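You operate a simulated robot arm through the tools that you are given. There is no shell and no other tool.

The job below is to be done with a simulated two-armed robot. You get a single attempt, and the scene is never put back.

Task
Tap-test both pads from the ribbed rest and bin each by its ring.
Fine: each in the rubber cradle; at or over RING on the clipboard green, under it red; hammer back on its rest. Set down upright: hammer.
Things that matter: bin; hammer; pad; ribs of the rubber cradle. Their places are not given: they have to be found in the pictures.

The check looks at the end state, three seconds after you hand in, the way a careful person would. Anything else that was tipped, shoved, dropped, spilled or broken makes it a failure.

Robot
Two 6-joint arms with two-finger parallel grippers on one trunk that stands fixed in place. Base frame: the origin is at the foot of the trunk, x ahead of it, y to its left, z up; the work surface is at about z = 80. Units: cm, rad, N and s.
The left shoulder is at [8, 21.6, 159.6], the right one opposite. With the tool pointing down near the work surface each hand reaches from about 10 to 64 cm from the base axis, measured 20 degrees to its own side. Payload 3.43 kg a hand.
The TCP of each hand is the grasp point between the finger pads, 3 cm short of the fingertips. In the tool frame z runs along the fingers and y along their closing line. Largest opening 9.4 cm; finger width 2.8, thickness 1; the body of the gripper, 5 by 9.6 cm, starts 5.5 cm behind the TCP.
Orientation is that of the tool frame in the base frame, as a unit quaternion [x, y, z, w]. With the fingers straight down and closing along the base's y, the tool's x points along the base's -x, its y along +y and its z along -z.

Tools
- The arms move only by the tool send_rows. It takes "left_steps", "right_steps" or both (then of equal length, played together; a hand with none holds still); each is a list of rows, each a list of 3 entries, a list of its own where there are three numbers: the finger opening in cm, from 0 to 9.4, then the shift along the base's x, y, z in cm, then the turn, a rotation vector about the base's x, y, z in rad. In form: [[claw, [tx, ty, tz], [wx, wy, wz]], ...]. A call has 1 to 20 rows; each row shifts and turns the commanded pose from where the row before left it. Rows are played at 5 a second. More than 5 cm and 0.15 rad between two rows, or a gripper value outside its range, and nothing of the call is played. Where a pose cannot be reached the arm comes as near as it can. A force on the tool above 40 N (or 10 N above the force at the start of the call, whichever is more), or a blocked arm, ends the call early, and 0.2 s more pass. The fingers move at their own pace (about 7.2 cm/s each) and stop on an object; they squeeze with about 27 N. The grip force told is the motor's: it shows also when the fingers shut on nothing. Time passes only in rows, and 0.2 s behind the last, so rows that do not move let the fingers close. It gives the time, the measured TCP pose, the force on the tool (base axes), the opening and the grip force at its end, in the units of the frame above (readings bear some noise), with the torque about the TCP (base axes, N m) and any sound that the robot's microphone picked up.
- Cameras (640 x 400 px; columns grow to the right, rows downward): "scene" is now at [10.19, 1.3, 174.17]; the picture's right is [-0.02, -1.00, 0.00], its down [-0.84, 0.02, -0.54] and it looks along [0.54, -0.01, -0.84] (base axes); focal length 311 px, centre (320, 200). "left" rides on the left gripper at [7.6, -1.4, -10.3] in its tool frame; the picture's right is [0.18, 0.98, 0.00], its down [-0.75, 0.14, -0.64] and it looks along [-0.63, 0.12, 0.77] (tool axes); focal length 243 px, centre (320, 200). "right" rides on the right gripper at [7.6, 1.4, -10.3] in its tool frame; the picture's right is [-0.18, 0.98, 0.00], its down [-0.75, -0.14, -0.64] and it looks along [-0.63, -0.12, 0.77] (tool axes); focal length 243 px, centre (320, 200).
- get_image(camera): a new picture of that camera. No time passes.
- lift_body(by): slides the trunk up (or, below 0, down) by that many cm; the arms and the scene camera ride with it, the base frame stays. It gives what a move gives, with no picture.
- turn_head(pan, tilt): turns the head with the scene camera to pan (to the left, within 1.501 rad either way) and tilt (down, from -0.506 to 1.204), counted from straight ahead of the robot. It gives what a move gives.
- probe_pixels(camera, pixels): for up to 12 pixels [column, row] of the newest picture of that camera ("zoom" is the newest enlarged one), the place [x, y, z] in the base frame of the surface seen there, good to about 0.3 cm, but the place of the scene camera against the robot may be out by one fixed shift of up to 2.5 cm in any direction. No time passes.
- enlarge(camera, box): a new picture of the part [left, top, right, bottom] of that camera's present view, enlarged. No time passes.
- job_done(): hands the job in; it is judged then, once.

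Leave the grippers open and the arms clear of the work at the hand-in unless told otherwise.

The tools are called as name(argument=value, ...) on one line, values as JSON. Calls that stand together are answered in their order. send_rows: Moves the arms, as the interface text tells. Its arguments: {"type":"object","properties":{"left_steps":{"type":"array","items":{"type":"array"}},"right_steps":{"type":"array","items":{"type":"array"}}},"required":[]} The other tools are called the same way: lift_body (by) moves the trunk up or down; turn_head (pan, tilt) turns the head that bears the scene camera; get_image (camera) takes a picture; probe_pixels (camera, pixels) gives the place of the surface under pixels of a picture; enlarge (camera, box) takes an enlarged picture of a part of a camera's view; job_done () hands the job in.

At the start:

```text
time_s: 0.0
left_tcp_pos: [50.77, 25.12, 103.69]
left_tcp_rot: [0.0, 1.0, 0.0, 0.001]
left_ft_force: [0.5, 0.3, -0.2]
left_moment: [0.03, 0.03, 0.01]
left_grip_width: 9.38
left_gripper_force: 0.0
right_tcp_pos: [55.85, -31.02, 107.63]
right_tcp_rot: [0.0, 1.0, -0.001, 0.001]
right_ft_force: [0.3, 0.0, -0.3]
right_moment: [0.0, 0.01, -0.02]
right_grip_width: 9.42
right_gripper_force: 0.0
trunk travel left (down, up): [-82.6, 1.4]
head pan, tilt (commanded): [-0.026, 1.0]
```

scene: 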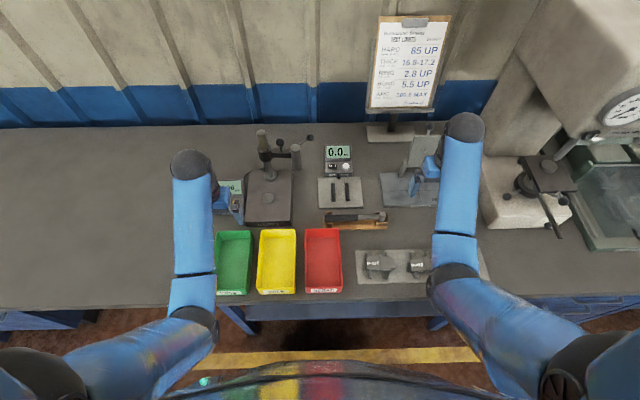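
right: 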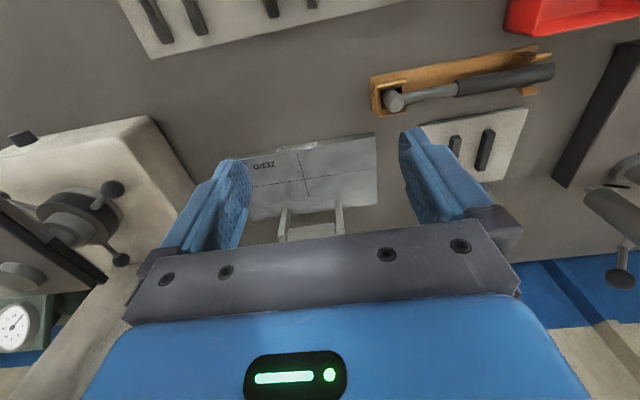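
left: 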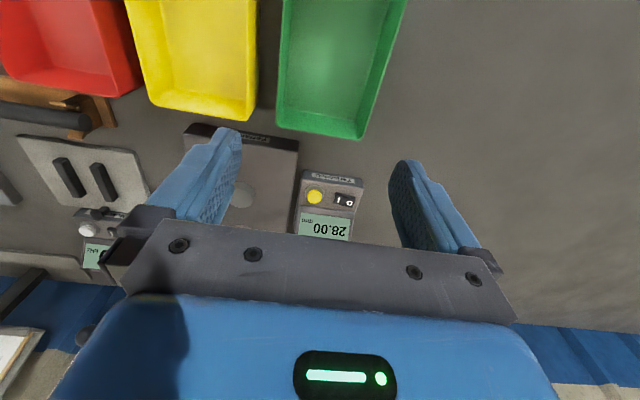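

I'll start by looking closely at the clipboard, the bins, the hammer, the cradle and the pads on the scene camera.

enlarge(camera="scene", box=[360, 10, 460, 120])

enlarge(camera="scene", box=[300, 130, 500, 300])

enlarge(camera="scene", box=[200, 120, 400, 300])

```text
3.64 times, centred on (410, 65) of scene
```

zoom: 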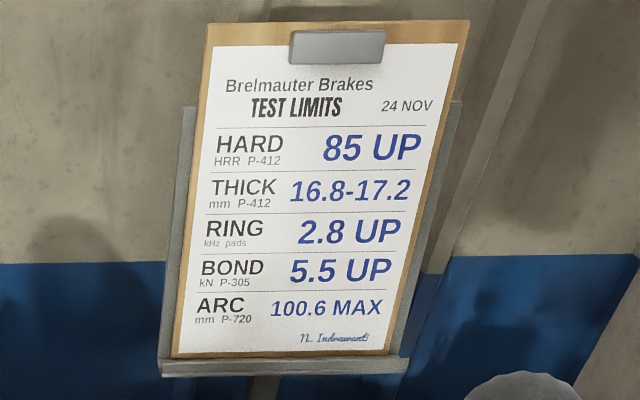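

```text
2.35 times, centred on (400, 215) of scene
```

zoom: 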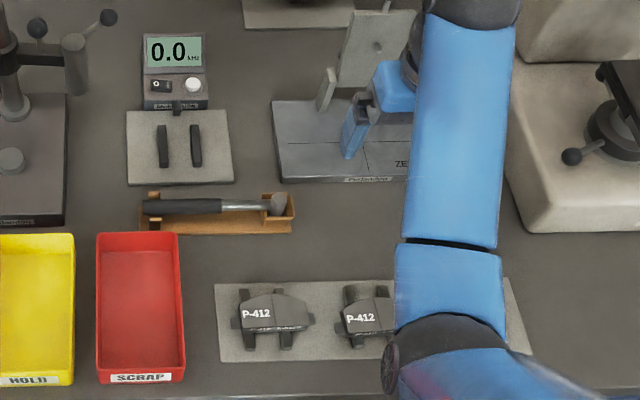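

```text
2.22 times, centred on (300, 210) of scene
```

zoom: 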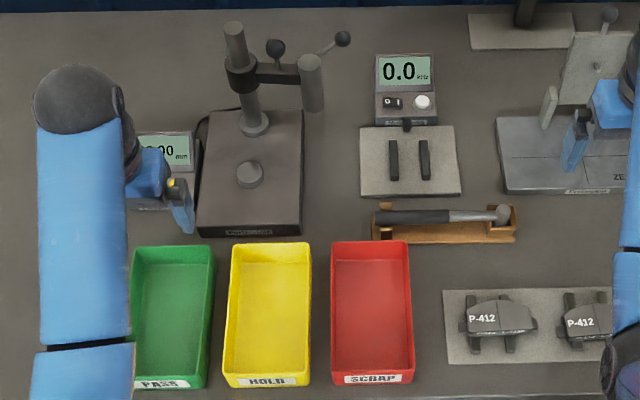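

The clipboard says RING 2.8 UP (kHz). The cradle with two black ribs sits in front of a 0.0 kHz meter, at about (340,192). The hammer is on a wooden rest at about (355,220), and the pads are on ribs near (378,265) and (418,265). I'll probe these points in the scene view and in the right wrist view so the two can be compared.

probe_pixels(camera="scene", pixels=[[333, 191], [347, 191], [320, 206], [361, 206], [386, 218], [345, 219], [372, 262], [412, 262], [323, 292], [233, 291], [322, 262], [234, 262]])

get_image(camera="right")

probe_pixels(camera="right", pixels=[[392, 100], [500, 78], [455, 148], [487, 148], [530, 108], [420, 40], [193, 14], [155, 20], [155, 58], [545, 72], [375, 112], [300, 170]])

```text
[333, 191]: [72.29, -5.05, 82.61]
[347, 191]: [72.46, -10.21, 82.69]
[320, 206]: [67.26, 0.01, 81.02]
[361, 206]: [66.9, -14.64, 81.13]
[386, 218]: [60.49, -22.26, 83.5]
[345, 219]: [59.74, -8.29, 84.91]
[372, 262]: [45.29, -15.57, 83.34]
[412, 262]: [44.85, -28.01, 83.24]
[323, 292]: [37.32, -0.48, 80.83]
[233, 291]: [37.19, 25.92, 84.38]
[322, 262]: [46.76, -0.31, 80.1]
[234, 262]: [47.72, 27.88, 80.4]
```

```text
taken
```

right: 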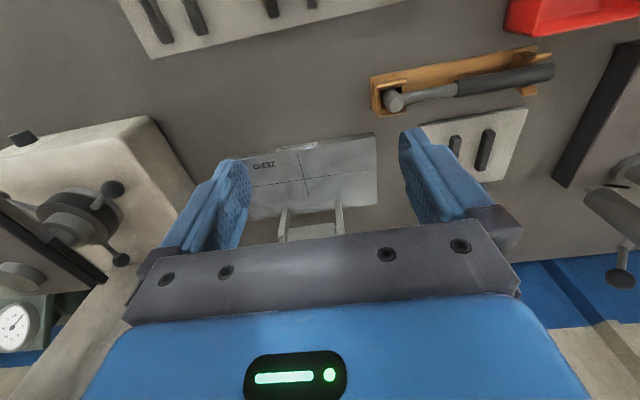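

```text
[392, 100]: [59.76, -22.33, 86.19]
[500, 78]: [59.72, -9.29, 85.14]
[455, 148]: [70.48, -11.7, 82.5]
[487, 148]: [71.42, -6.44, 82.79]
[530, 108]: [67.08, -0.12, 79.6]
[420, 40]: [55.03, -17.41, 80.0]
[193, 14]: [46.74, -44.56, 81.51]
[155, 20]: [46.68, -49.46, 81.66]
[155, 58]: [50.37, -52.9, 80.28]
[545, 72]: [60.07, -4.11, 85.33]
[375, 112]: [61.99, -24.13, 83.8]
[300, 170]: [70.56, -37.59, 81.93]
```

The right hand is blocking part of the pad rest. Ribs also show at (155,20)–(310,0) in the right view, so the rest may have more than two stations. I'll pull the right hand back and to the right, high up, to uncover the whole rest.

send_rows(right_steps=[[9.4, [-4, -2, 0], [0, 0, 0]], [9.4, [-4, -2, 0], [0, 0, 0]], [9.4, [-4, -2, 0], [0, 0, 0]], [9.4, [-4, -2, 0], [0, 0, 0]], [9.4, [-4, -2, 0], [0, 0, 0]]])

get_image(camera="right")

get_image(camera="scene")

```text
time_s: 1.2
left_tcp_pos: [50.63, 25.04, 103.82]
left_tcp_rot: [0.0, 1.0, 0.0, 0.0]
left_ft_force: [0.4, -0.3, -0.1]
left_moment: [0.0, 0.01, -0.02]
left_grip_width: 9.38
left_gripper_force: 0.1
right_tcp_pos: [37.09, -41.68, 103.17]
right_tcp_rot: [-0.001, 1.0, -0.001, 0.003]
right_ft_force: [-0.7, 0.3, -0.3]
right_moment: [-0.04, -0.01, 0.02]
right_grip_width: 9.42
right_gripper_force: 0.0
right hand out of reach, approached as far as the arm can: row 1, 2, 3, 4, 5
trunk travel left (down, up): [-82.6, 1.4]
head pan, tilt (commanded): [-0.026, 1.0]
```

```text
taken
```

right: 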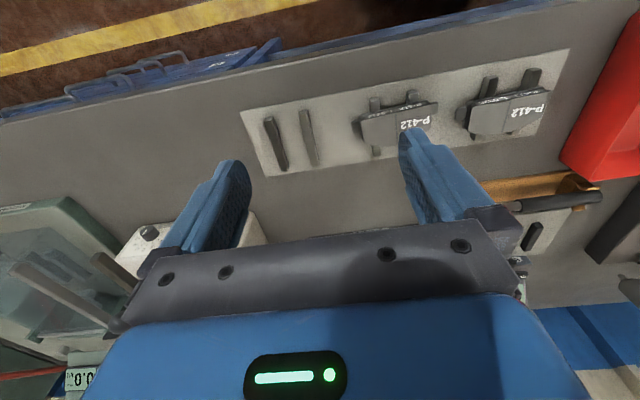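

```text
taken
```

scene: 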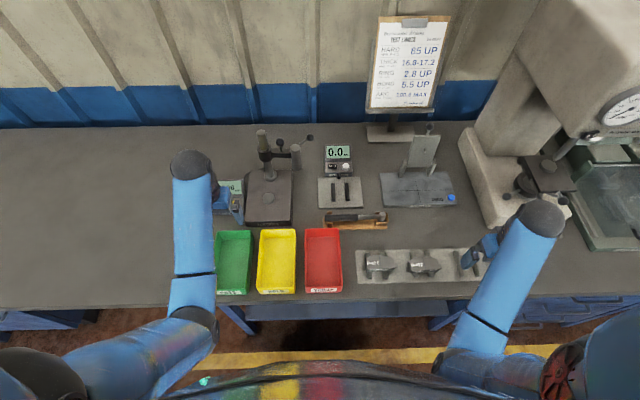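

Both pads are now visible on stations 1 and 2, and the third station is empty. Next I'll enlarge the pads, hammer and cradle.

enlarge(camera="scene", box=[350, 235, 500, 300])

enlarge(camera="scene", box=[310, 140, 400, 235])

enlarge(camera="right", box=[340, 60, 600, 220])

```text
4.27 times, centred on (425, 268) of scene
```

zoom: 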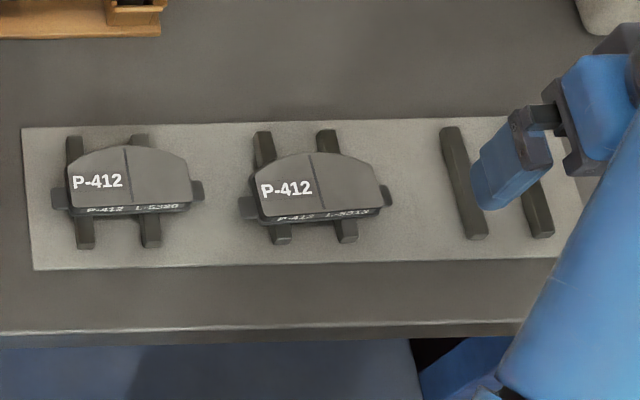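

```text
4.21 times, centred on (355, 188) of scene
```

zoom: 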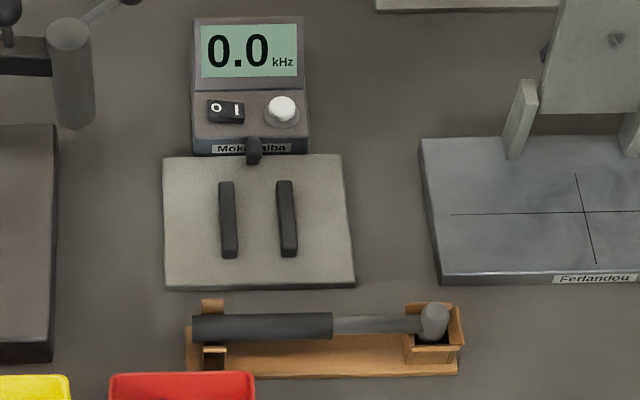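

```text
2.46 times, centred on (470, 140) of right
```

zoom: 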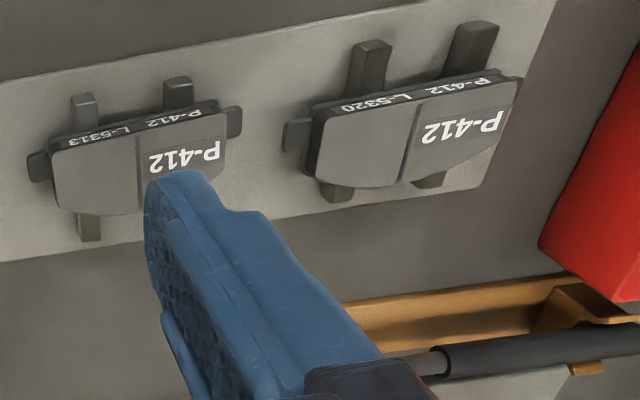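

The pads are labelled L-5320 (left) and L-5313 (right). The meter is on at 0.0 kHz. I'll probe pad, rib, bin and obstacle geometry in the right wrist view first, since its position is trusted, and then in the scene view.

probe_pixels(camera="right", pixels=[[362, 122], [436, 105], [376, 147], [470, 110], [547, 95], [520, 120], [374, 102], [412, 96], [488, 85], [533, 75], [558, 60], [540, 150]])

probe_pixels(camera="scene", pixels=[[262, 140], [295, 150], [308, 138], [293, 200], [271, 195], [338, 152], [328, 166], [347, 167], [339, 175], [420, 150], [230, 190], [238, 210]])

```text
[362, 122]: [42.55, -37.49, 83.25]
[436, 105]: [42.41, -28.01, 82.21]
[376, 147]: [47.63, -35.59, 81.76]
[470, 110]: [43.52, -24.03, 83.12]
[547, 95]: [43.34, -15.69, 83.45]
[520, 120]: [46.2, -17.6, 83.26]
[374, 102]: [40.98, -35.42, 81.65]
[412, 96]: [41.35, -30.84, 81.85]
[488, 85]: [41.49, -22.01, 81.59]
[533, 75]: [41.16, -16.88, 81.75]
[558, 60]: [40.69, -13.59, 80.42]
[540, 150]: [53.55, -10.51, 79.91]
```

```text
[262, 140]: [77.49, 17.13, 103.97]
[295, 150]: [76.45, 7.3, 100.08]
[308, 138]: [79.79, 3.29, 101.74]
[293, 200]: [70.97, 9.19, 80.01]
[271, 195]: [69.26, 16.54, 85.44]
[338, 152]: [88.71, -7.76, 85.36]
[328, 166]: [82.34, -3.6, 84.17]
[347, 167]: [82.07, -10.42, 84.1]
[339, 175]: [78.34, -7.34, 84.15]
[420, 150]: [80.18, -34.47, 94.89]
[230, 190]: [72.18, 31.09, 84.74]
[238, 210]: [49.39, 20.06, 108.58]
```

I'll probe the arm joints in the scene view to understand the reach geometry, since the cradle at about (71, -8.5) is far out.

probe_pixels(camera="scene", pixels=[[542, 215], [480, 320], [460, 350], [540, 370], [600, 370], [190, 165], [190, 250], [192, 290], [192, 325], [100, 360], [35, 380], [222, 200]])

enlarge(camera="scene", box=[350, 235, 430, 290])

```text
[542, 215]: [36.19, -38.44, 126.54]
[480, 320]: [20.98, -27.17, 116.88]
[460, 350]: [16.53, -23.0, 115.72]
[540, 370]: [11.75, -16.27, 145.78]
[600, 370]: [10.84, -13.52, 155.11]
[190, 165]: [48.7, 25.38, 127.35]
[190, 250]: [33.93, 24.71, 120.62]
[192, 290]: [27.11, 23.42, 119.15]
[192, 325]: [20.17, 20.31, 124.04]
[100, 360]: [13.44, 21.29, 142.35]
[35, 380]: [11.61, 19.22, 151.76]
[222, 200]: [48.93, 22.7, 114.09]
```

```text
7.27 times, centred on (390, 262) of scene
```

zoom: 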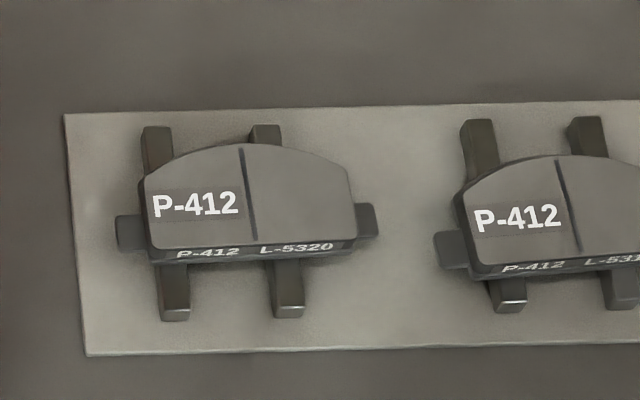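

The wrist sits about 20 cm above the TCP. I'll do a small test move of the right hand, down 3 cm, to see how the commanded pose behaves after the out-of-reach notice.

send_rows(right_steps=[[9.4, [0, 0, -3], [0, 0, 0]]])

```text
time_s: 1.6
left_tcp_pos: [50.76, 25.27, 103.77]
left_tcp_rot: [0.0, 1.0, 0.0, 0.0]
left_ft_force: [0.3, 0.3, -0.5]
left_moment: [-0.01, -0.03, -0.01]
left_grip_width: 9.41
left_gripper_force: 0.0
right_tcp_pos: [37.26, -41.66, 100.04]
right_tcp_rot: [-0.001, 1.0, -0.001, 0.0]
right_ft_force: [0.3, -0.4, 0.4]
right_moment: [-0.02, 0.0, 0.02]
right_grip_width: 9.41
right_gripper_force: 0.1
trunk travel left (down, up): [-82.6, 1.4]
head pan, tilt (commanded): [-0.026, 1.0]
```

The commanded pose is clamped to the reached pose, so moves stay relative to where the hand really is. Now a high reach test of the right hand towards the cradle, travelling at z=100 above everything on the straight path.

send_rows(right_steps=[[9.4, [3.3, 3.1, 0], [0, 0, 0]], [9.4, [3.3, 3.1, 0], [0, 0, 0]], [9.4, [3.3, 3.1, 0], [0, 0, 0]], [9.4, [3.3, 3.1, 0], [0, 0, 0]], [9.4, [3.3, 3.1, 0], [0, 0, 0]], [9.4, [3.3, 3.1, 0], [0, 0, 0]], [9.4, [3.3, 3.1, 0], [0, 0, 0]]])

get_image(camera="right")

get_image(camera="scene")

```text
time_s: 3.2
left_tcp_pos: [50.83, 25.28, 103.61]
left_tcp_rot: [0.0, 1.0, 0.0, -0.001]
left_ft_force: [0.4, -0.9, 0.0]
left_moment: [0.01, 0.01, -0.01]
left_grip_width: 9.41
left_gripper_force: 0.1
right_tcp_pos: [60.4, -19.96, 100.41]
right_tcp_rot: [0.0, 1.0, 0.0, -0.001]
right_ft_force: [-0.6, -0.1, 0.2]
right_moment: [0.01, -0.01, -0.02]
right_grip_width: 9.41
right_gripper_force: 0.1
trunk travel left (down, up): [-82.6, 1.4]
head pan, tilt (commanded): [-0.026, 1.0]
```

```text
taken
```

right: 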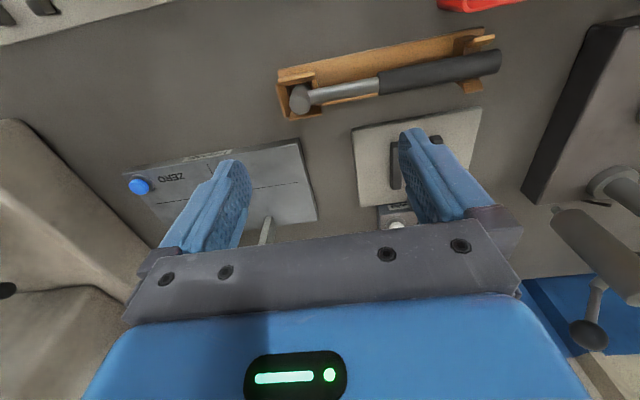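

```text
taken
```

scene: 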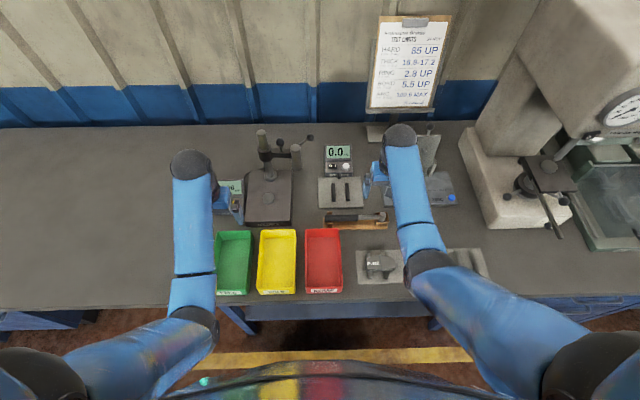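

No reach problem at (60.4, -20, 100.4). From here the wrist camera sees the hammer, with the head at (300,98) and the handle to (500,62). I'll enlarge the hammer and probe it.

enlarge(camera="right", box=[265, 20, 515, 176])

probe_pixels(camera="right", pixels=[[300, 98], [320, 96], [345, 90], [372, 85], [390, 82], [420, 76], [450, 70], [480, 65], [498, 61], [282, 92], [300, 115], [470, 85]])

```text
2.56 times, centred on (390, 98) of right
```

zoom: 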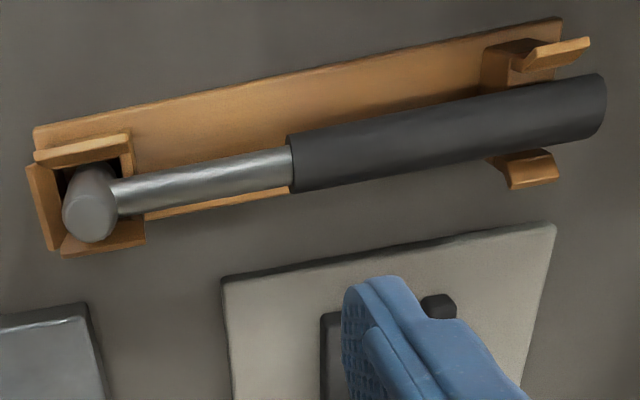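

```text
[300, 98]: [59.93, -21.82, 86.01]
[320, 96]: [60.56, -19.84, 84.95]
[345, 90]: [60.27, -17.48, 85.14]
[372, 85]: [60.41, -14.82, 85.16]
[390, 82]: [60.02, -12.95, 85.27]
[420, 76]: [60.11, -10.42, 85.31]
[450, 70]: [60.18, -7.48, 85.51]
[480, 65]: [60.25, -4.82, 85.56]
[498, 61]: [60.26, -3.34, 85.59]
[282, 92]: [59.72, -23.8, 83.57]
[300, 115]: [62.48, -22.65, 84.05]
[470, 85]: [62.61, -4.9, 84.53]
```

The handle axis is at x≈60.2, running from y=-3 (butt) to -14.8, with the head at about (60,-21.8). Next I'll continue the high reach test to about (70.5,-9,100), directly above the cradle.

send_rows(right_steps=[[9.4, [3.4, 3.6, 0], [0, 0, 0]], [9.4, [3.4, 3.6, 0], [0, 0, 0]], [9.4, [3.4, 3.6, 0], [0, 0, 0]]])

get_image(camera="right")

```text
time_s: 4.0
left_tcp_pos: [50.79, 25.17, 103.61]
left_tcp_rot: [0.0, 1.0, -0.001, -0.001]
left_ft_force: [-0.5, -0.1, 0.3]
left_moment: [-0.02, -0.02, -0.01]
left_grip_width: 9.41
left_gripper_force: 0.2
right_tcp_pos: [69.51, -9.23, 101.35]
right_tcp_rot: [0.0, 1.0, -0.001, 0.002]
right_ft_force: [-0.3, -0.2, 0.5]
right_moment: [-0.01, 0.0, 0.02]
right_grip_width: 9.4
right_gripper_force: 0.0
right hand out of reach, approached as far as the arm can: row 3
trunk travel left (down, up): [-82.6, 1.4]
head pan, tilt (commanded): [-0.026, 1.0]
```

```text
taken
```

right: 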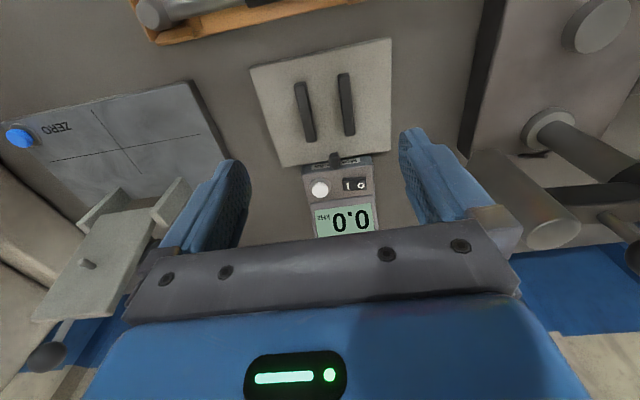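

The right arm tops out here with the trunk at full height, so I'll need to lower the trunk for the cradle. This view shows the cradle ribs well, at (305,110) and (347,105), so I'll enlarge and probe the ribs and plate.

enlarge(camera="right", box=[240, 30, 400, 130])

probe_pixels(camera="right", pixels=[[299, 83], [305, 110], [311, 139], [342, 75], [347, 105], [352, 133], [250, 68], [390, 39], [391, 152], [282, 166], [334, 158], [320, 189]])

```text
4.00 times, centred on (320, 80) of right
```

zoom: 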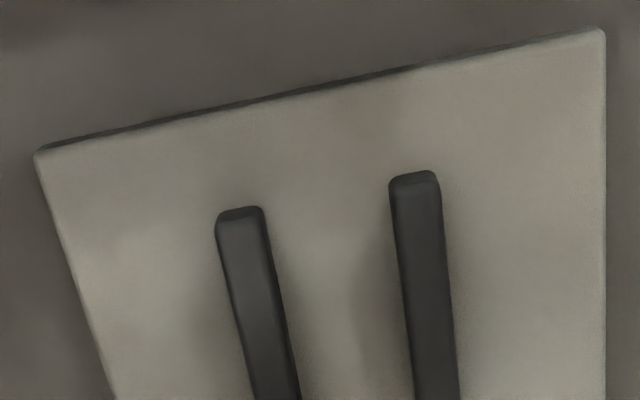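

```text
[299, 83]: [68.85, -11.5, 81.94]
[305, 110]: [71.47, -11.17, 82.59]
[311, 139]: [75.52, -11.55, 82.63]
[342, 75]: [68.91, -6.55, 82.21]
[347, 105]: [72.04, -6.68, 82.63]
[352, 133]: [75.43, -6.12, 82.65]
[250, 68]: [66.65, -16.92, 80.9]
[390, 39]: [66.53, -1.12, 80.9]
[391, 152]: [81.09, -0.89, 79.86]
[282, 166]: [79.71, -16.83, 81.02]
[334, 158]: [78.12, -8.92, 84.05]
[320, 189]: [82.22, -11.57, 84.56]
```

The cradle is well located. The ribs run x≈68.6–75.8 at y≈-11.5 and -6.4, with tops at z≈82.6, so the centre is about (72.1,-9.0). The mic nub is at (78,-9,84). I'll retract the right hand to open table before lowering the trunk in stages.

send_rows(right_steps=[[9.4, [-2.9, -4.4, 0], [0, 0, 0]], [9.4, [-2.9, -4.4, 0], [0, 0, 0]], [9.4, [-2.9, -4.4, 0], [0, 0, 0]], [9.4, [-2.9, -4.4, 0], [0, 0, 0]], [9.4, [-2.9, -4.4, 0], [0, 0, 0]]])

lift_body(by=-10)

```text
refused: row 1 steps farther than a row can; nothing moved
```

```text
time_s: 5.3
left_tcp_pos: [50.78, 25.18, 93.66]
left_tcp_rot: [0.0, 1.0, 0.0, 0.0]
left_ft_force: [1.0, -0.1, 1.2]
left_moment: [0.0, 0.05, 0.01]
left_grip_width: 9.4
left_gripper_force: 0.1
right_tcp_pos: [69.26, -9.39, 91.12]
right_tcp_rot: [0.001, 1.0, 0.001, 0.001]
right_ft_force: [0.8, -0.3, 0.3]
right_moment: [0.0, 0.01, 0.04]
right_grip_width: 9.41
right_gripper_force: 0.0
trunk travel left (down, up): [-72.6, 11.4]
head pan, tilt (commanded): [-0.026, 1.0]
```

My row was 0.27 cm too long, so it was refused, but the lowering still ran. The right tips are at z≈88 over the cradle and nothing was touched. I'll raise both hands straight up first.

send_rows(left_steps=[[9.4, [0, 0, 4], [0, 0, 0]], [9.4, [0, 0, 4], [0, 0, 0]]], right_steps=[[9.4, [0, 0, 4], [0, 0, 0]], [9.4, [0, 0, 4], [0, 0, 0]]])

```text
time_s: 5.9
left_tcp_pos: [52.53, 25.47, 95.63]
left_tcp_rot: [-0.001, 1.0, 0.0, 0.0]
left_ft_force: [-0.4, 0.0, 0.5]
left_moment: [-0.02, -0.02, 0.02]
left_grip_width: 9.39
left_gripper_force: 0.2
left hand out of reach, approached as far as the arm can: row 1, 2
right_tcp_pos: [69.19, -9.35, 99.08]
right_tcp_rot: [-0.001, 1.0, 0.0, 0.0]
right_ft_force: [-0.1, -0.1, 0.0]
right_moment: [-0.03, -0.02, 0.01]
right_grip_width: 9.41
right_gripper_force: 0.0
trunk travel left (down, up): [-72.6, 11.4]
head pan, tilt (commanded): [-0.026, 1.0]
```

The left hand is at a height limit: with the tool down, the forearm can only pitch up so far. Trunk height therefore trades near reach against far reach. I'll park the left arm at about (45,60), over the empty left part of the table, so it stays clear of the bins. The right hand moves to open table near (57,-28).

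send_rows(left_steps=[[9.4, [-1, 4.3, 0], [0, 0, 0]], [9.4, [-1, 4.3, 0], [0, 0, 0]], [9.4, [-1, 4.3, 0], [0, 0, 0]], [9.4, [-1, 4.3, 0], [0, 0, 0]], [9.4, [-1, 4.3, 0], [0, 0, 0]], [9.4, [-1, 4.3, 0], [0, 0, 0]], [9.4, [-1, 4.3, 0], [0, 0, 0]], [9.4, [-1, 4.3, 0], [0, 0, 0]]], right_steps=[[9.4, [-2.4, -3.8, 0], [0, 0, 0]], [9.4, [-2.4, -3.8, 0], [0, 0, 0]], [9.4, [-2.4, -3.8, 0], [0, 0, 0]], [9.4, [-2.4, -3.8, 0], [0, 0, 0]], [9.4, [-2.4, -3.8, 0], [0, 0, 0]], [9.4, [0, 0, 0], [0, 0, 0]], [9.4, [0, 0, 0], [0, 0, 0]], [9.4, [0, 0, 0], [0, 0, 0]]])

get_image(camera="scene")

```text
time_s: 7.7
left_tcp_pos: [44.86, 59.76, 95.61]
left_tcp_rot: [0.0, 1.0, 0.0, 0.0]
left_ft_force: [-0.4, -0.3, 0.2]
left_moment: [-0.05, -0.03, 0.04]
left_grip_width: 9.4
left_gripper_force: 0.0
right_tcp_pos: [57.66, -28.39, 98.64]
right_tcp_rot: [0.0, 1.0, -0.001, 0.002]
right_ft_force: [0.3, 0.1, 0.4]
right_moment: [0.0, -0.01, -0.01]
right_grip_width: 9.41
right_gripper_force: 0.1
right hand out of reach, approached as far as the arm can: row 5
trunk travel left (down, up): [-72.6, 11.4]
head pan, tilt (commanded): [-0.026, 1.0]
```

```text
taken
```

scene: 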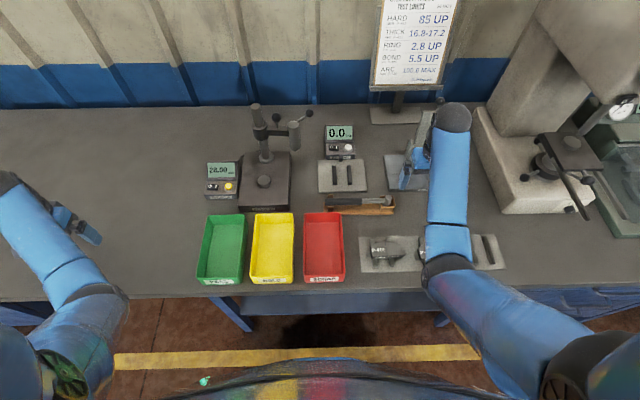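

The left arm is parked clear. Next I'll bring the right hand over the pads at about (41,-26,93), still unrotated, and get a precise wrist-camera look.

send_rows(right_steps=[[9.4, [-3, 0.4, -2.5], [0, 0, 0]], [9.4, [-3.4, 0.5, -2.5], [0, 0, 0]], [9.4, [-3.4, 0.5, 0], [0, 0, 0]], [9.4, [-3.4, 0.5, 0], [0, 0, 0]], [9.4, [-3.4, 0.5, 0], [0, 0, 0]]])

get_image(camera="right")

```text
time_s: 8.9
left_tcp_pos: [44.82, 59.76, 95.64]
left_tcp_rot: [-0.001, 1.0, 0.0, 0.001]
left_ft_force: [0.5, -0.5, 0.6]
left_moment: [0.01, -0.04, -0.02]
left_grip_width: 9.41
left_gripper_force: 0.0
right_tcp_pos: [41.38, -25.97, 93.16]
right_tcp_rot: [-0.001, 1.0, -0.002, 0.004]
right_ft_force: [0.4, -0.4, -0.1]
right_moment: [0.0, 0.0, -0.01]
right_grip_width: 9.41
right_gripper_force: 0.1
right hand out of reach, approached as far as the arm can: row 5
trunk travel left (down, up): [-72.6, 11.4]
head pan, tilt (commanded): [-0.026, 1.0]
```

```text
taken
```

right: 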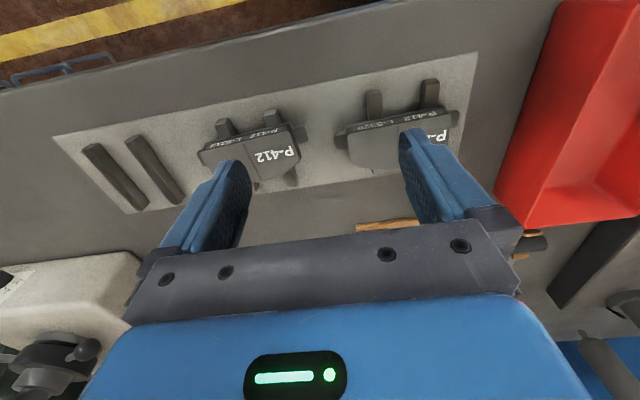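

The fingers hide part of the pads. I'll rotate the right hand -90° about vertical so it closes along x, which puts the camera on the +y side. I do it up here at z≈92 with clear space around.

send_rows(right_steps=[[9.4, [0.3, 0, -0.5], [0, 0, -0.1428]], [9.4, [0, 0, 0], [0, 0, -0.1428]], [9.4, [0, 0, 0], [0, 0, -0.1428]], [9.4, [0, 0, 0], [0, 0, -0.1428]], [9.4, [0, 0, 0], [0, 0, -0.1428]], [9.4, [0, 0, 0], [0, 0, -0.1428]], [9.4, [0, 0, 0], [0, 0, -0.1428]], [9.4, [0, 0, 0], [0, 0, -0.1428]], [9.4, [0, 0, 0], [0, 0, -0.1428]], [9.4, [0, 0, 0], [0, 0, -0.1428]], [9.4, [0, 0, 0], [0, 0, -0.1428]]])

get_image(camera="right")

get_image(camera="scene")

```text
time_s: 11.3
left_tcp_pos: [44.88, 59.79, 95.63]
left_tcp_rot: [0.0, 1.0, 0.0, 0.0]
left_ft_force: [-0.1, -0.1, -0.1]
left_moment: [0.01, -0.01, 0.01]
left_grip_width: 9.4
left_gripper_force: 0.1
right_tcp_pos: [41.41, -26.23, 92.61]
right_tcp_rot: [0.707, 0.707, 0.0, 0.001]
right_ft_force: [0.4, -0.9, -0.6]
right_moment: [-0.01, -0.01, 0.01]
right_grip_width: 9.39
right_gripper_force: 0.0
trunk travel left (down, up): [-72.6, 11.4]
head pan, tilt (commanded): [-0.026, 1.0]
```

```text
taken
```

right: 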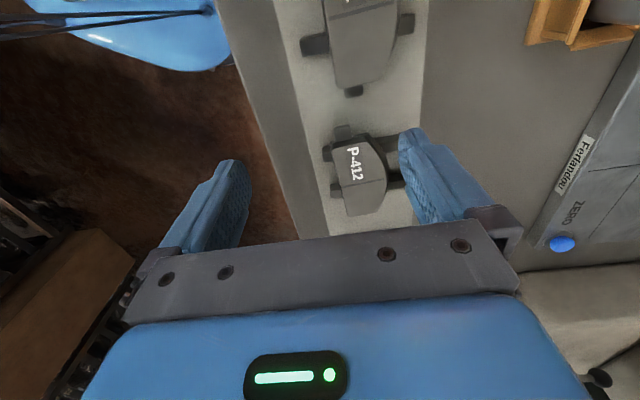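

```text
taken
```

scene: 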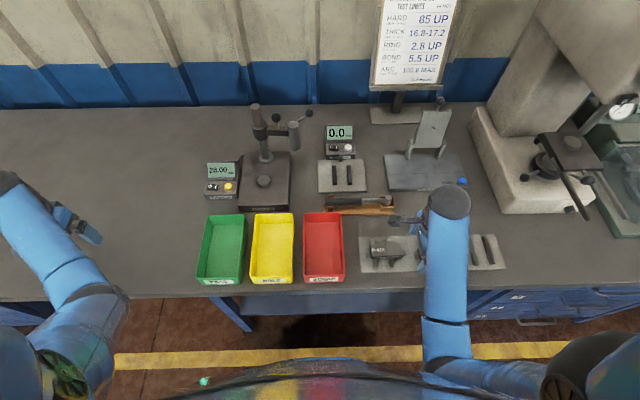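

The rotation worked: the hand closes along x and the camera is on the +y side. I'll slide to about (44.7,-14,92.5) to see pad 1, then probe.

send_rows(right_steps=[[9.4, [1.1, 4, 0], [0, 0, 0]], [9.4, [1.1, 4, 0], [0, 0, 0]], [9.4, [1.1, 4, 0], [0, 0, 0]]])

get_image(camera="right")

```text
time_s: 12.1
left_tcp_pos: [44.84, 59.78, 95.62]
left_tcp_rot: [0.001, 1.0, 0.0, 0.0]
left_ft_force: [0.4, -0.3, 0.8]
left_moment: [0.05, 0.02, 0.02]
left_grip_width: 9.38
left_gripper_force: 0.2
right_tcp_pos: [44.77, -13.86, 92.54]
right_tcp_rot: [0.707, 0.708, -0.002, 0.0]
right_ft_force: [-0.6, -0.2, 0.4]
right_moment: [-0.02, 0.03, 0.0]
right_grip_width: 9.41
right_gripper_force: 0.0
trunk travel left (down, up): [-72.6, 11.4]
head pan, tilt (commanded): [-0.026, 1.0]
```

```text
taken
```

right: 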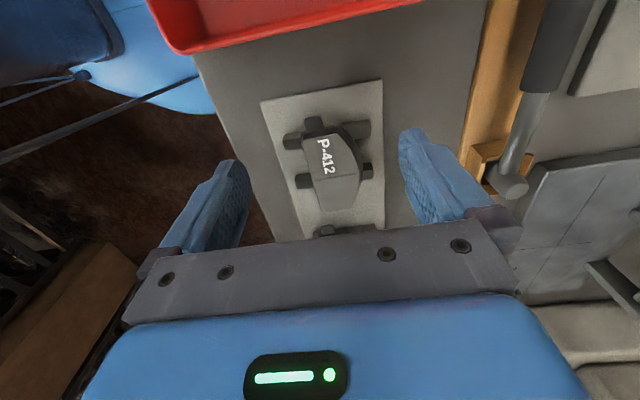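

enlarge(camera="right", box=[250, 75, 410, 245])

```text
2.35 times, centred on (330, 160) of right
```

zoom: 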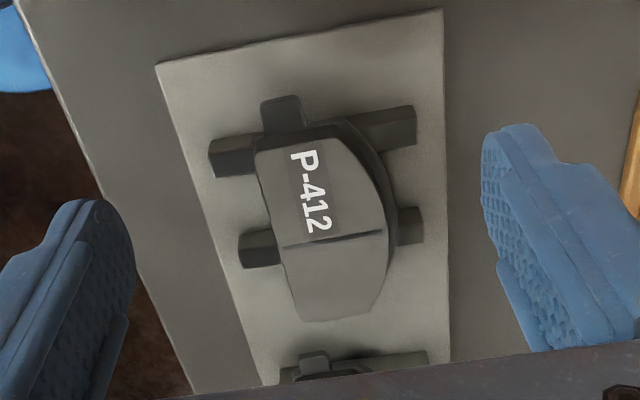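

probe_pixels(camera="zoom", pixels=[[262, 165], [292, 250], [303, 313], [380, 232], [333, 130], [366, 308], [282, 104], [232, 158], [395, 123], [258, 249], [408, 224], [330, 240]])

```text
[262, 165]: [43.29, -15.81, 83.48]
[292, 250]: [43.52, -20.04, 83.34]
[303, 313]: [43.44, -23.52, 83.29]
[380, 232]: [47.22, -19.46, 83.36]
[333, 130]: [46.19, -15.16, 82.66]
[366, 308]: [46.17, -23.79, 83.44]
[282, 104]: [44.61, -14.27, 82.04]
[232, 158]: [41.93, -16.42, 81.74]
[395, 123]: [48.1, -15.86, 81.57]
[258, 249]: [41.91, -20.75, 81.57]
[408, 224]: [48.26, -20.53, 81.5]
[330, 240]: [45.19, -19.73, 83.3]
```

Pad 1's friction face is at z≈83.4 and spans y≈-15.4 to -23.9 and x≈43.3 to 47.4. The rest's rib tops are at about 81.6, at y≈-16.2 and -20.6. I'll enlarge more to see whether the backing plate sticks out past the friction block.

enlarge(camera="right", box=[280, 110, 380, 220])

```text
3.64 times, centred on (330, 165) of right
```

zoom: 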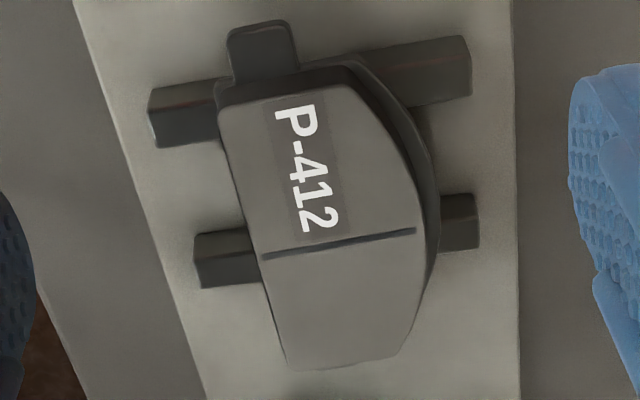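

probe_pixels(camera="zoom", pixels=[[428, 190], [435, 230], [415, 130], [380, 90], [340, 68], [412, 240], [222, 110], [175, 130], [430, 65], [462, 238], [225, 262], [480, 320]])

```text
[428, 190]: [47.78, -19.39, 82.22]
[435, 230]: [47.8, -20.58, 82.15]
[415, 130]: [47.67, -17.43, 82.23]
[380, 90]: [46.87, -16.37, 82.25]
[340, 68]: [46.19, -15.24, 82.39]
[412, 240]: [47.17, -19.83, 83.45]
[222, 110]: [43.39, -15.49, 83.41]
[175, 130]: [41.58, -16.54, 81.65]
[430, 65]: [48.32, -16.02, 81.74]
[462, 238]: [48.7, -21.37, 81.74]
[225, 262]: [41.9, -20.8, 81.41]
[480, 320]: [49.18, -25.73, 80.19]
```

The backing plate sticks out to x≈47.9 on the arc side, from z≈81.65 to 82.2. So the fingertips must go slightly below the rib tops, between the ribs. I'll probe the rib edges to centre the fingers in the gap.

probe_pixels(camera="zoom", pixels=[[460, 92], [460, 40], [470, 202], [470, 245], [180, 140], [180, 95], [225, 240], [225, 280], [455, 150], [215, 190], [400, 30], [470, 290]])

```text
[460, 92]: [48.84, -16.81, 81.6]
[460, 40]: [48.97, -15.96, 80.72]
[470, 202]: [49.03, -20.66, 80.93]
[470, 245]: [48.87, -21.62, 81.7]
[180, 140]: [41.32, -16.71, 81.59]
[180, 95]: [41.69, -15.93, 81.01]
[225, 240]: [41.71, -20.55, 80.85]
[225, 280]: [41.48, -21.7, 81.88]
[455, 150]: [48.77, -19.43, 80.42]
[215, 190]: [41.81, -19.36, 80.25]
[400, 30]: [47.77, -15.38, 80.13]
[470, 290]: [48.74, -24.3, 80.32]
```

The gap between the ribs runs y≈-16.9 to -20.55, centre -18.7, and the 2.8 cm finger fits. The pad's x centre is about 45.55. I'll position above it with an opening of 7.5 and check the view before going down.

send_rows(right_steps=[[7.5, [0.4, -2.4, 0], [0, 0, 0]], [7.5, [0.38, -2.44, 0], [0, 0, 0]], [7.5, [0, 0, -3], [0, 0, 0]]])

get_image(camera="right")

```text
time_s: 12.9
left_tcp_pos: [44.85, 59.86, 95.7]
left_tcp_rot: [-0.001, 1.0, 0.0, -0.001]
left_ft_force: [-0.2, -0.2, 0.4]
left_moment: [0.0, 0.01, -0.01]
left_grip_width: 9.39
left_gripper_force: 0.1
right_tcp_pos: [45.33, -18.84, 89.68]
right_tcp_rot: [0.706, 0.708, 0.0, 0.001]
right_ft_force: [-0.9, 0.2, 0.5]
right_moment: [0.0, 0.01, -0.01]
right_grip_width: 7.48
right_gripper_force: 0.1
trunk travel left (down, up): [-72.6, 11.4]
head pan, tilt (commanded): [-0.026, 1.0]
```

```text
taken
```

right: 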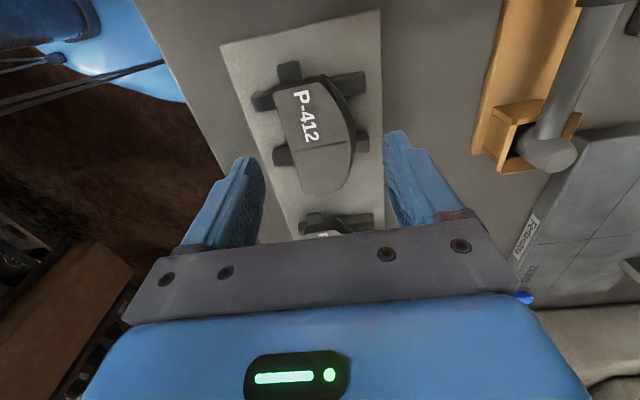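

The view agrees with the plan, with the pad between the finger lines. I'll descend slowly to TCP z≈84.1, so the tips are at about 81.1, between the ribs and above the rest plate at about 80.3. Then I'll check before closing.

send_rows(right_steps=[[7.5, [0.1, 0.05, -2], [0, 0, 0]], [7.5, [0, 0, -2], [0, 0, 0]], [7.5, [0, 0, -1], [0, 0, 0]], [7.5, [0, 0, -0.45], [0, 0, 0]], [7.5, [0, 0, 0], [0, 0, 0]]])

get_image(camera="right")

enlarge(camera="scene", box=[340, 190, 520, 300])

```text
time_s: 14.1
left_tcp_pos: [44.89, 59.76, 95.7]
left_tcp_rot: [0.0, 1.0, 0.0, 0.0]
left_ft_force: [0.1, -0.1, -0.1]
left_moment: [-0.02, -0.01, 0.01]
left_grip_width: 9.38
left_gripper_force: 0.1
right_tcp_pos: [45.57, -18.93, 84.15]
right_tcp_rot: [0.707, 0.707, -0.001, 0.0]
right_ft_force: [-0.3, -0.3, -0.3]
right_moment: [0.0, 0.0, 0.02]
right_grip_width: 7.51
right_gripper_force: 0.1
trunk travel left (down, up): [-72.6, 11.4]
head pan, tilt (commanded): [-0.026, 1.0]
```

```text
taken
```

right: 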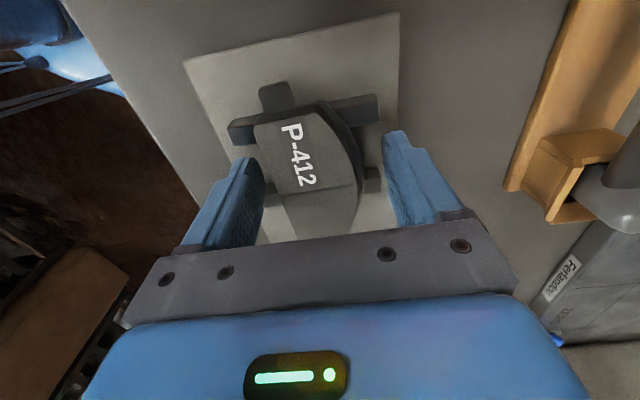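

```text
3.56 times, centred on (430, 245) of scene
```

zoom: 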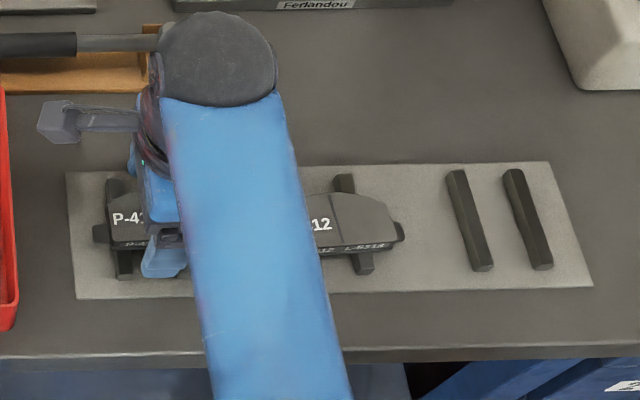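

There's no contact force and the fingers straddle the pad between the ribs. Closing on pad 1.

send_rows(right_steps=[[3, [0, 0, 0], [0, 0, 0]], [3, [0, 0, 0], [0, 0, 0]], [3, [0, 0, 0], [0, 0, 0]], [3, [0, 0, 0], [0, 0, 0]]])

get_image(camera="right")

```text
time_s: 15.1
left_tcp_pos: [44.93, 59.65, 95.59]
left_tcp_rot: [0.0, 1.0, 0.001, 0.0]
left_ft_force: [0.1, 0.1, 0.1]
left_moment: [0.02, 0.0, 0.0]
left_grip_width: 9.39
left_gripper_force: 0.1
right_tcp_pos: [45.54, -18.93, 84.18]
right_tcp_rot: [0.706, 0.708, -0.001, 0.001]
right_ft_force: [0.4, -0.6, -0.4]
right_moment: [-0.07, 0.04, 0.01]
right_grip_width: 5.15
right_gripper_force: 27.1
trunk travel left (down, up): [-72.6, 11.4]
head pan, tilt (commanded): [-0.026, 1.0]
```

```text
taken
```

right: 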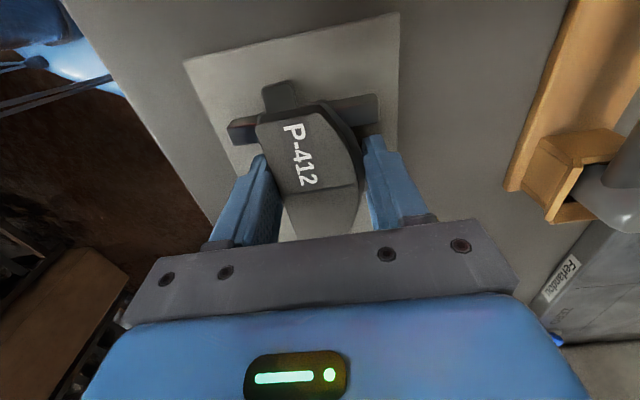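

Gripped at 5.15 cm with 27 N. I'll lift 6 cm and check that the pad comes up level.

send_rows(right_steps=[[3, [0, 0, 1], [0, 0, 0]], [3, [0, 0, 1.5], [0, 0, 0]], [3, [0, 0, 2], [0, 0, 0]], [3, [0, 0, 2], [0, 0, 0]], [3, [0, 0, 0], [0, 0, 0]]])

get_image(camera="right")

enlarge(camera="scene", box=[340, 190, 520, 300])

```text
time_s: 16.3
left_tcp_pos: [44.78, 59.75, 95.6]
left_tcp_rot: [0.0, 1.0, 0.0, 0.0]
left_ft_force: [0.8, -0.3, 0.4]
left_moment: [0.03, -0.05, 0.03]
left_grip_width: 9.4
left_gripper_force: 0.1
right_tcp_pos: [45.49, -18.87, 90.67]
right_tcp_rot: [0.707, 0.708, -0.001, 0.001]
right_ft_force: [0.7, 0.1, 0.7]
right_moment: [0.0, 0.04, 0.01]
right_grip_width: 3.01
right_gripper_force: 0.1
trunk travel left (down, up): [-72.6, 11.4]
head pan, tilt (commanded): [-0.026, 1.0]
```

```text
taken
```

right: 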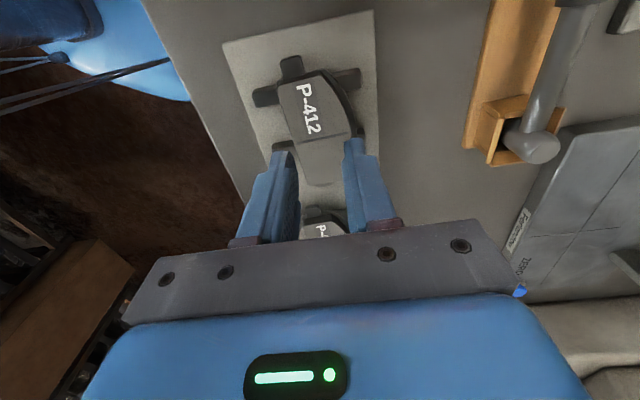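

```text
3.56 times, centred on (430, 245) of scene
```

zoom: 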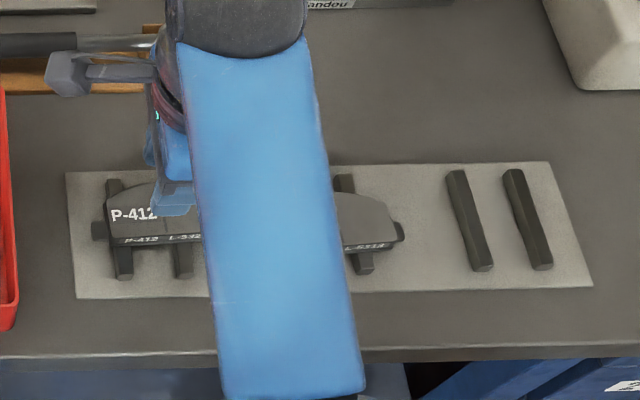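

The pad slipped out. The fingers are now at 3 cm with zero force, and the pad is still on its rest. The tips only caught its lower edge, so I need to go deeper. I'll look at where the pad is now.

send_rows(right_steps=[[7.5, [0, 4.5, 0.5], [0, 0, 0]], [7.5, [0, 0, 0], [0, 0, 0]]])

enlarge(camera="right", box=[270, 60, 400, 230])

```text
time_s: 16.9
left_tcp_pos: [44.85, 59.75, 95.66]
left_tcp_rot: [0.0, 1.0, 0.0, -0.001]
left_ft_force: [-0.9, 0.6, -0.9]
left_moment: [0.01, 0.02, 0.03]
left_grip_width: 9.42
left_gripper_force: 0.1
right_tcp_pos: [45.64, -14.37, 91.16]
right_tcp_rot: [0.707, 0.707, 0.0, 0.001]
right_ft_force: [-0.1, -0.1, -0.7]
right_moment: [0.03, -0.03, -0.01]
right_grip_width: 7.49
right_gripper_force: 0.2
trunk travel left (down, up): [-72.6, 11.4]
head pan, tilt (commanded): [-0.026, 1.0]
```

```text
2.35 times, centred on (335, 145) of right
```

zoom: 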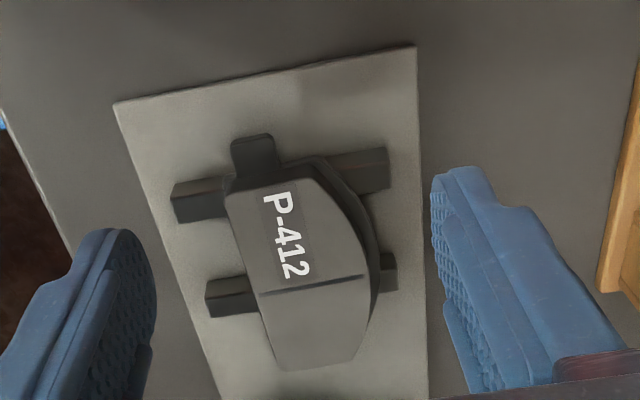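

probe_pixels(camera="zoom", pixels=[[236, 215], [262, 290], [278, 360], [362, 270], [375, 265], [352, 355], [366, 300], [318, 175], [252, 142], [200, 195], [230, 296], [388, 270]])

```text
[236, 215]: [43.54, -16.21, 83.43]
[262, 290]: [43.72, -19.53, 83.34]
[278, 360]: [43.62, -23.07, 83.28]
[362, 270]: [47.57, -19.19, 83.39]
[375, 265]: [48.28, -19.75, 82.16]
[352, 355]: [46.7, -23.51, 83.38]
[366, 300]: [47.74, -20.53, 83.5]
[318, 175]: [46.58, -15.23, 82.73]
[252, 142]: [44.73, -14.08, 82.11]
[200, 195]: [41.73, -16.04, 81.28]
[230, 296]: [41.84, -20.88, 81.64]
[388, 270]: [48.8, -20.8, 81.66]
```

The pad has shifted about +0.35 in x and now spans x 43.3–48.4, still level on its ribs. I'll re-centre at x≈45.85, y≈-18.75 and go about 0.6 cm deeper, TCP 83.55.

send_rows(right_steps=[[7.5, [0.25, -4.4, 0], [0, 0, 0]], [7.5, [0, 0, -2.5], [0, 0, 0]], [7.5, [0, 0, -2.5], [0, 0, 0]], [7.5, [0, 0, -1.5], [0, 0, 0]], [7.5, [0, 0, -0.7], [0, 0, 0]], [7.5, [0, 0, -0.4], [0, 0, 0]], [7.5, [0, 0, 0], [0, 0, 0]]])

get_image(camera="right")

```text
time_s: 18.5
left_tcp_pos: [44.82, 59.78, 95.66]
left_tcp_rot: [0.001, 1.0, 0.0, 0.001]
left_ft_force: [-0.9, -0.4, -0.3]
left_moment: [0.0, 0.01, 0.02]
left_grip_width: 9.41
left_gripper_force: 0.0
right_tcp_pos: [45.86, -18.71, 83.38]
right_tcp_rot: [0.707, 0.707, -0.001, 0.0]
right_ft_force: [-0.2, -0.4, -0.1]
right_moment: [0.02, -0.02, -0.02]
right_grip_width: 7.49
right_gripper_force: 0.1
trunk travel left (down, up): [-72.6, 11.4]
head pan, tilt (commanded): [-0.026, 1.0]
```

```text
taken
```

right: 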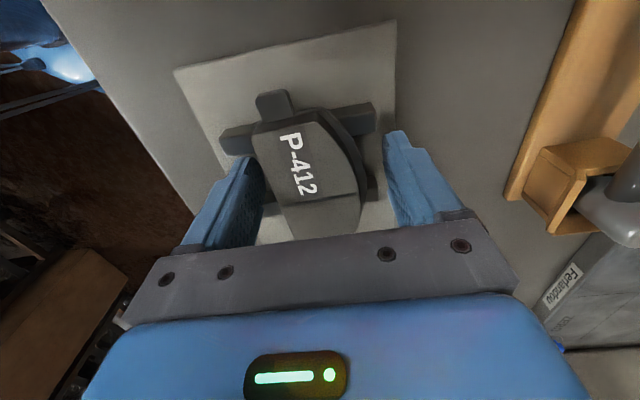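

There's no contact force at z≈83.4. I'll close, then do a small 1 cm test lift.

send_rows(right_steps=[[4, [0, 0, 0], [0, 0, 0]], [4, [0, 0, 0], [0, 0, 0]], [4, [0, 0, 0], [0, 0, 0]]])

send_rows(right_steps=[[4, [0, 0, 0.3], [0, 0, 0]], [4, [0, 0, 0.3], [0, 0, 0]], [4, [0, 0, 0.4], [0, 0, 0]]])

get_image(camera="right")

```text
time_s: 19.3
left_tcp_pos: [44.87, 59.77, 95.7]
left_tcp_rot: [0.0, 1.0, 0.0, 0.0]
left_ft_force: [0.5, -1.5, 0.2]
left_moment: [0.02, 0.03, 0.04]
left_grip_width: 9.39
left_gripper_force: 0.0
right_tcp_pos: [45.73, -18.68, 83.52]
right_tcp_rot: [0.707, 0.708, -0.001, 0.001]
right_ft_force: [-0.1, -0.4, 0.0]
right_moment: [-0.03, -0.04, 0.0]
right_grip_width: 5.33
right_gripper_force: 27.0
trunk travel left (down, up): [-72.6, 11.4]
head pan, tilt (commanded): [-0.026, 1.0]
```

```text
time_s: 20.1
left_tcp_pos: [44.86, 59.65, 95.63]
left_tcp_rot: [0.0, 1.0, 0.0, 0.0]
left_ft_force: [0.6, -0.5, 0.1]
left_moment: [0.03, 0.01, -0.01]
left_grip_width: 9.4
left_gripper_force: 0.1
right_tcp_pos: [45.9, -18.8, 84.58]
right_tcp_rot: [0.707, 0.708, -0.001, 0.0]
right_ft_force: [0.0, 0.7, -3.0]
right_moment: [0.02, 0.0, -0.02]
right_grip_width: 5.34
right_gripper_force: 27.1
trunk travel left (down, up): [-72.6, 11.4]
head pan, tilt (commanded): [-0.026, 1.0]
```

```text
taken
```

right: 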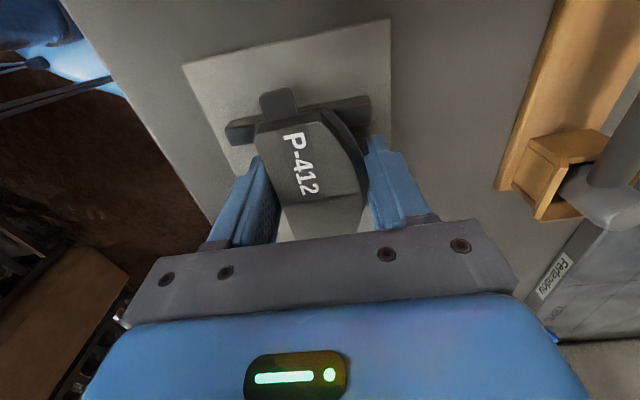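

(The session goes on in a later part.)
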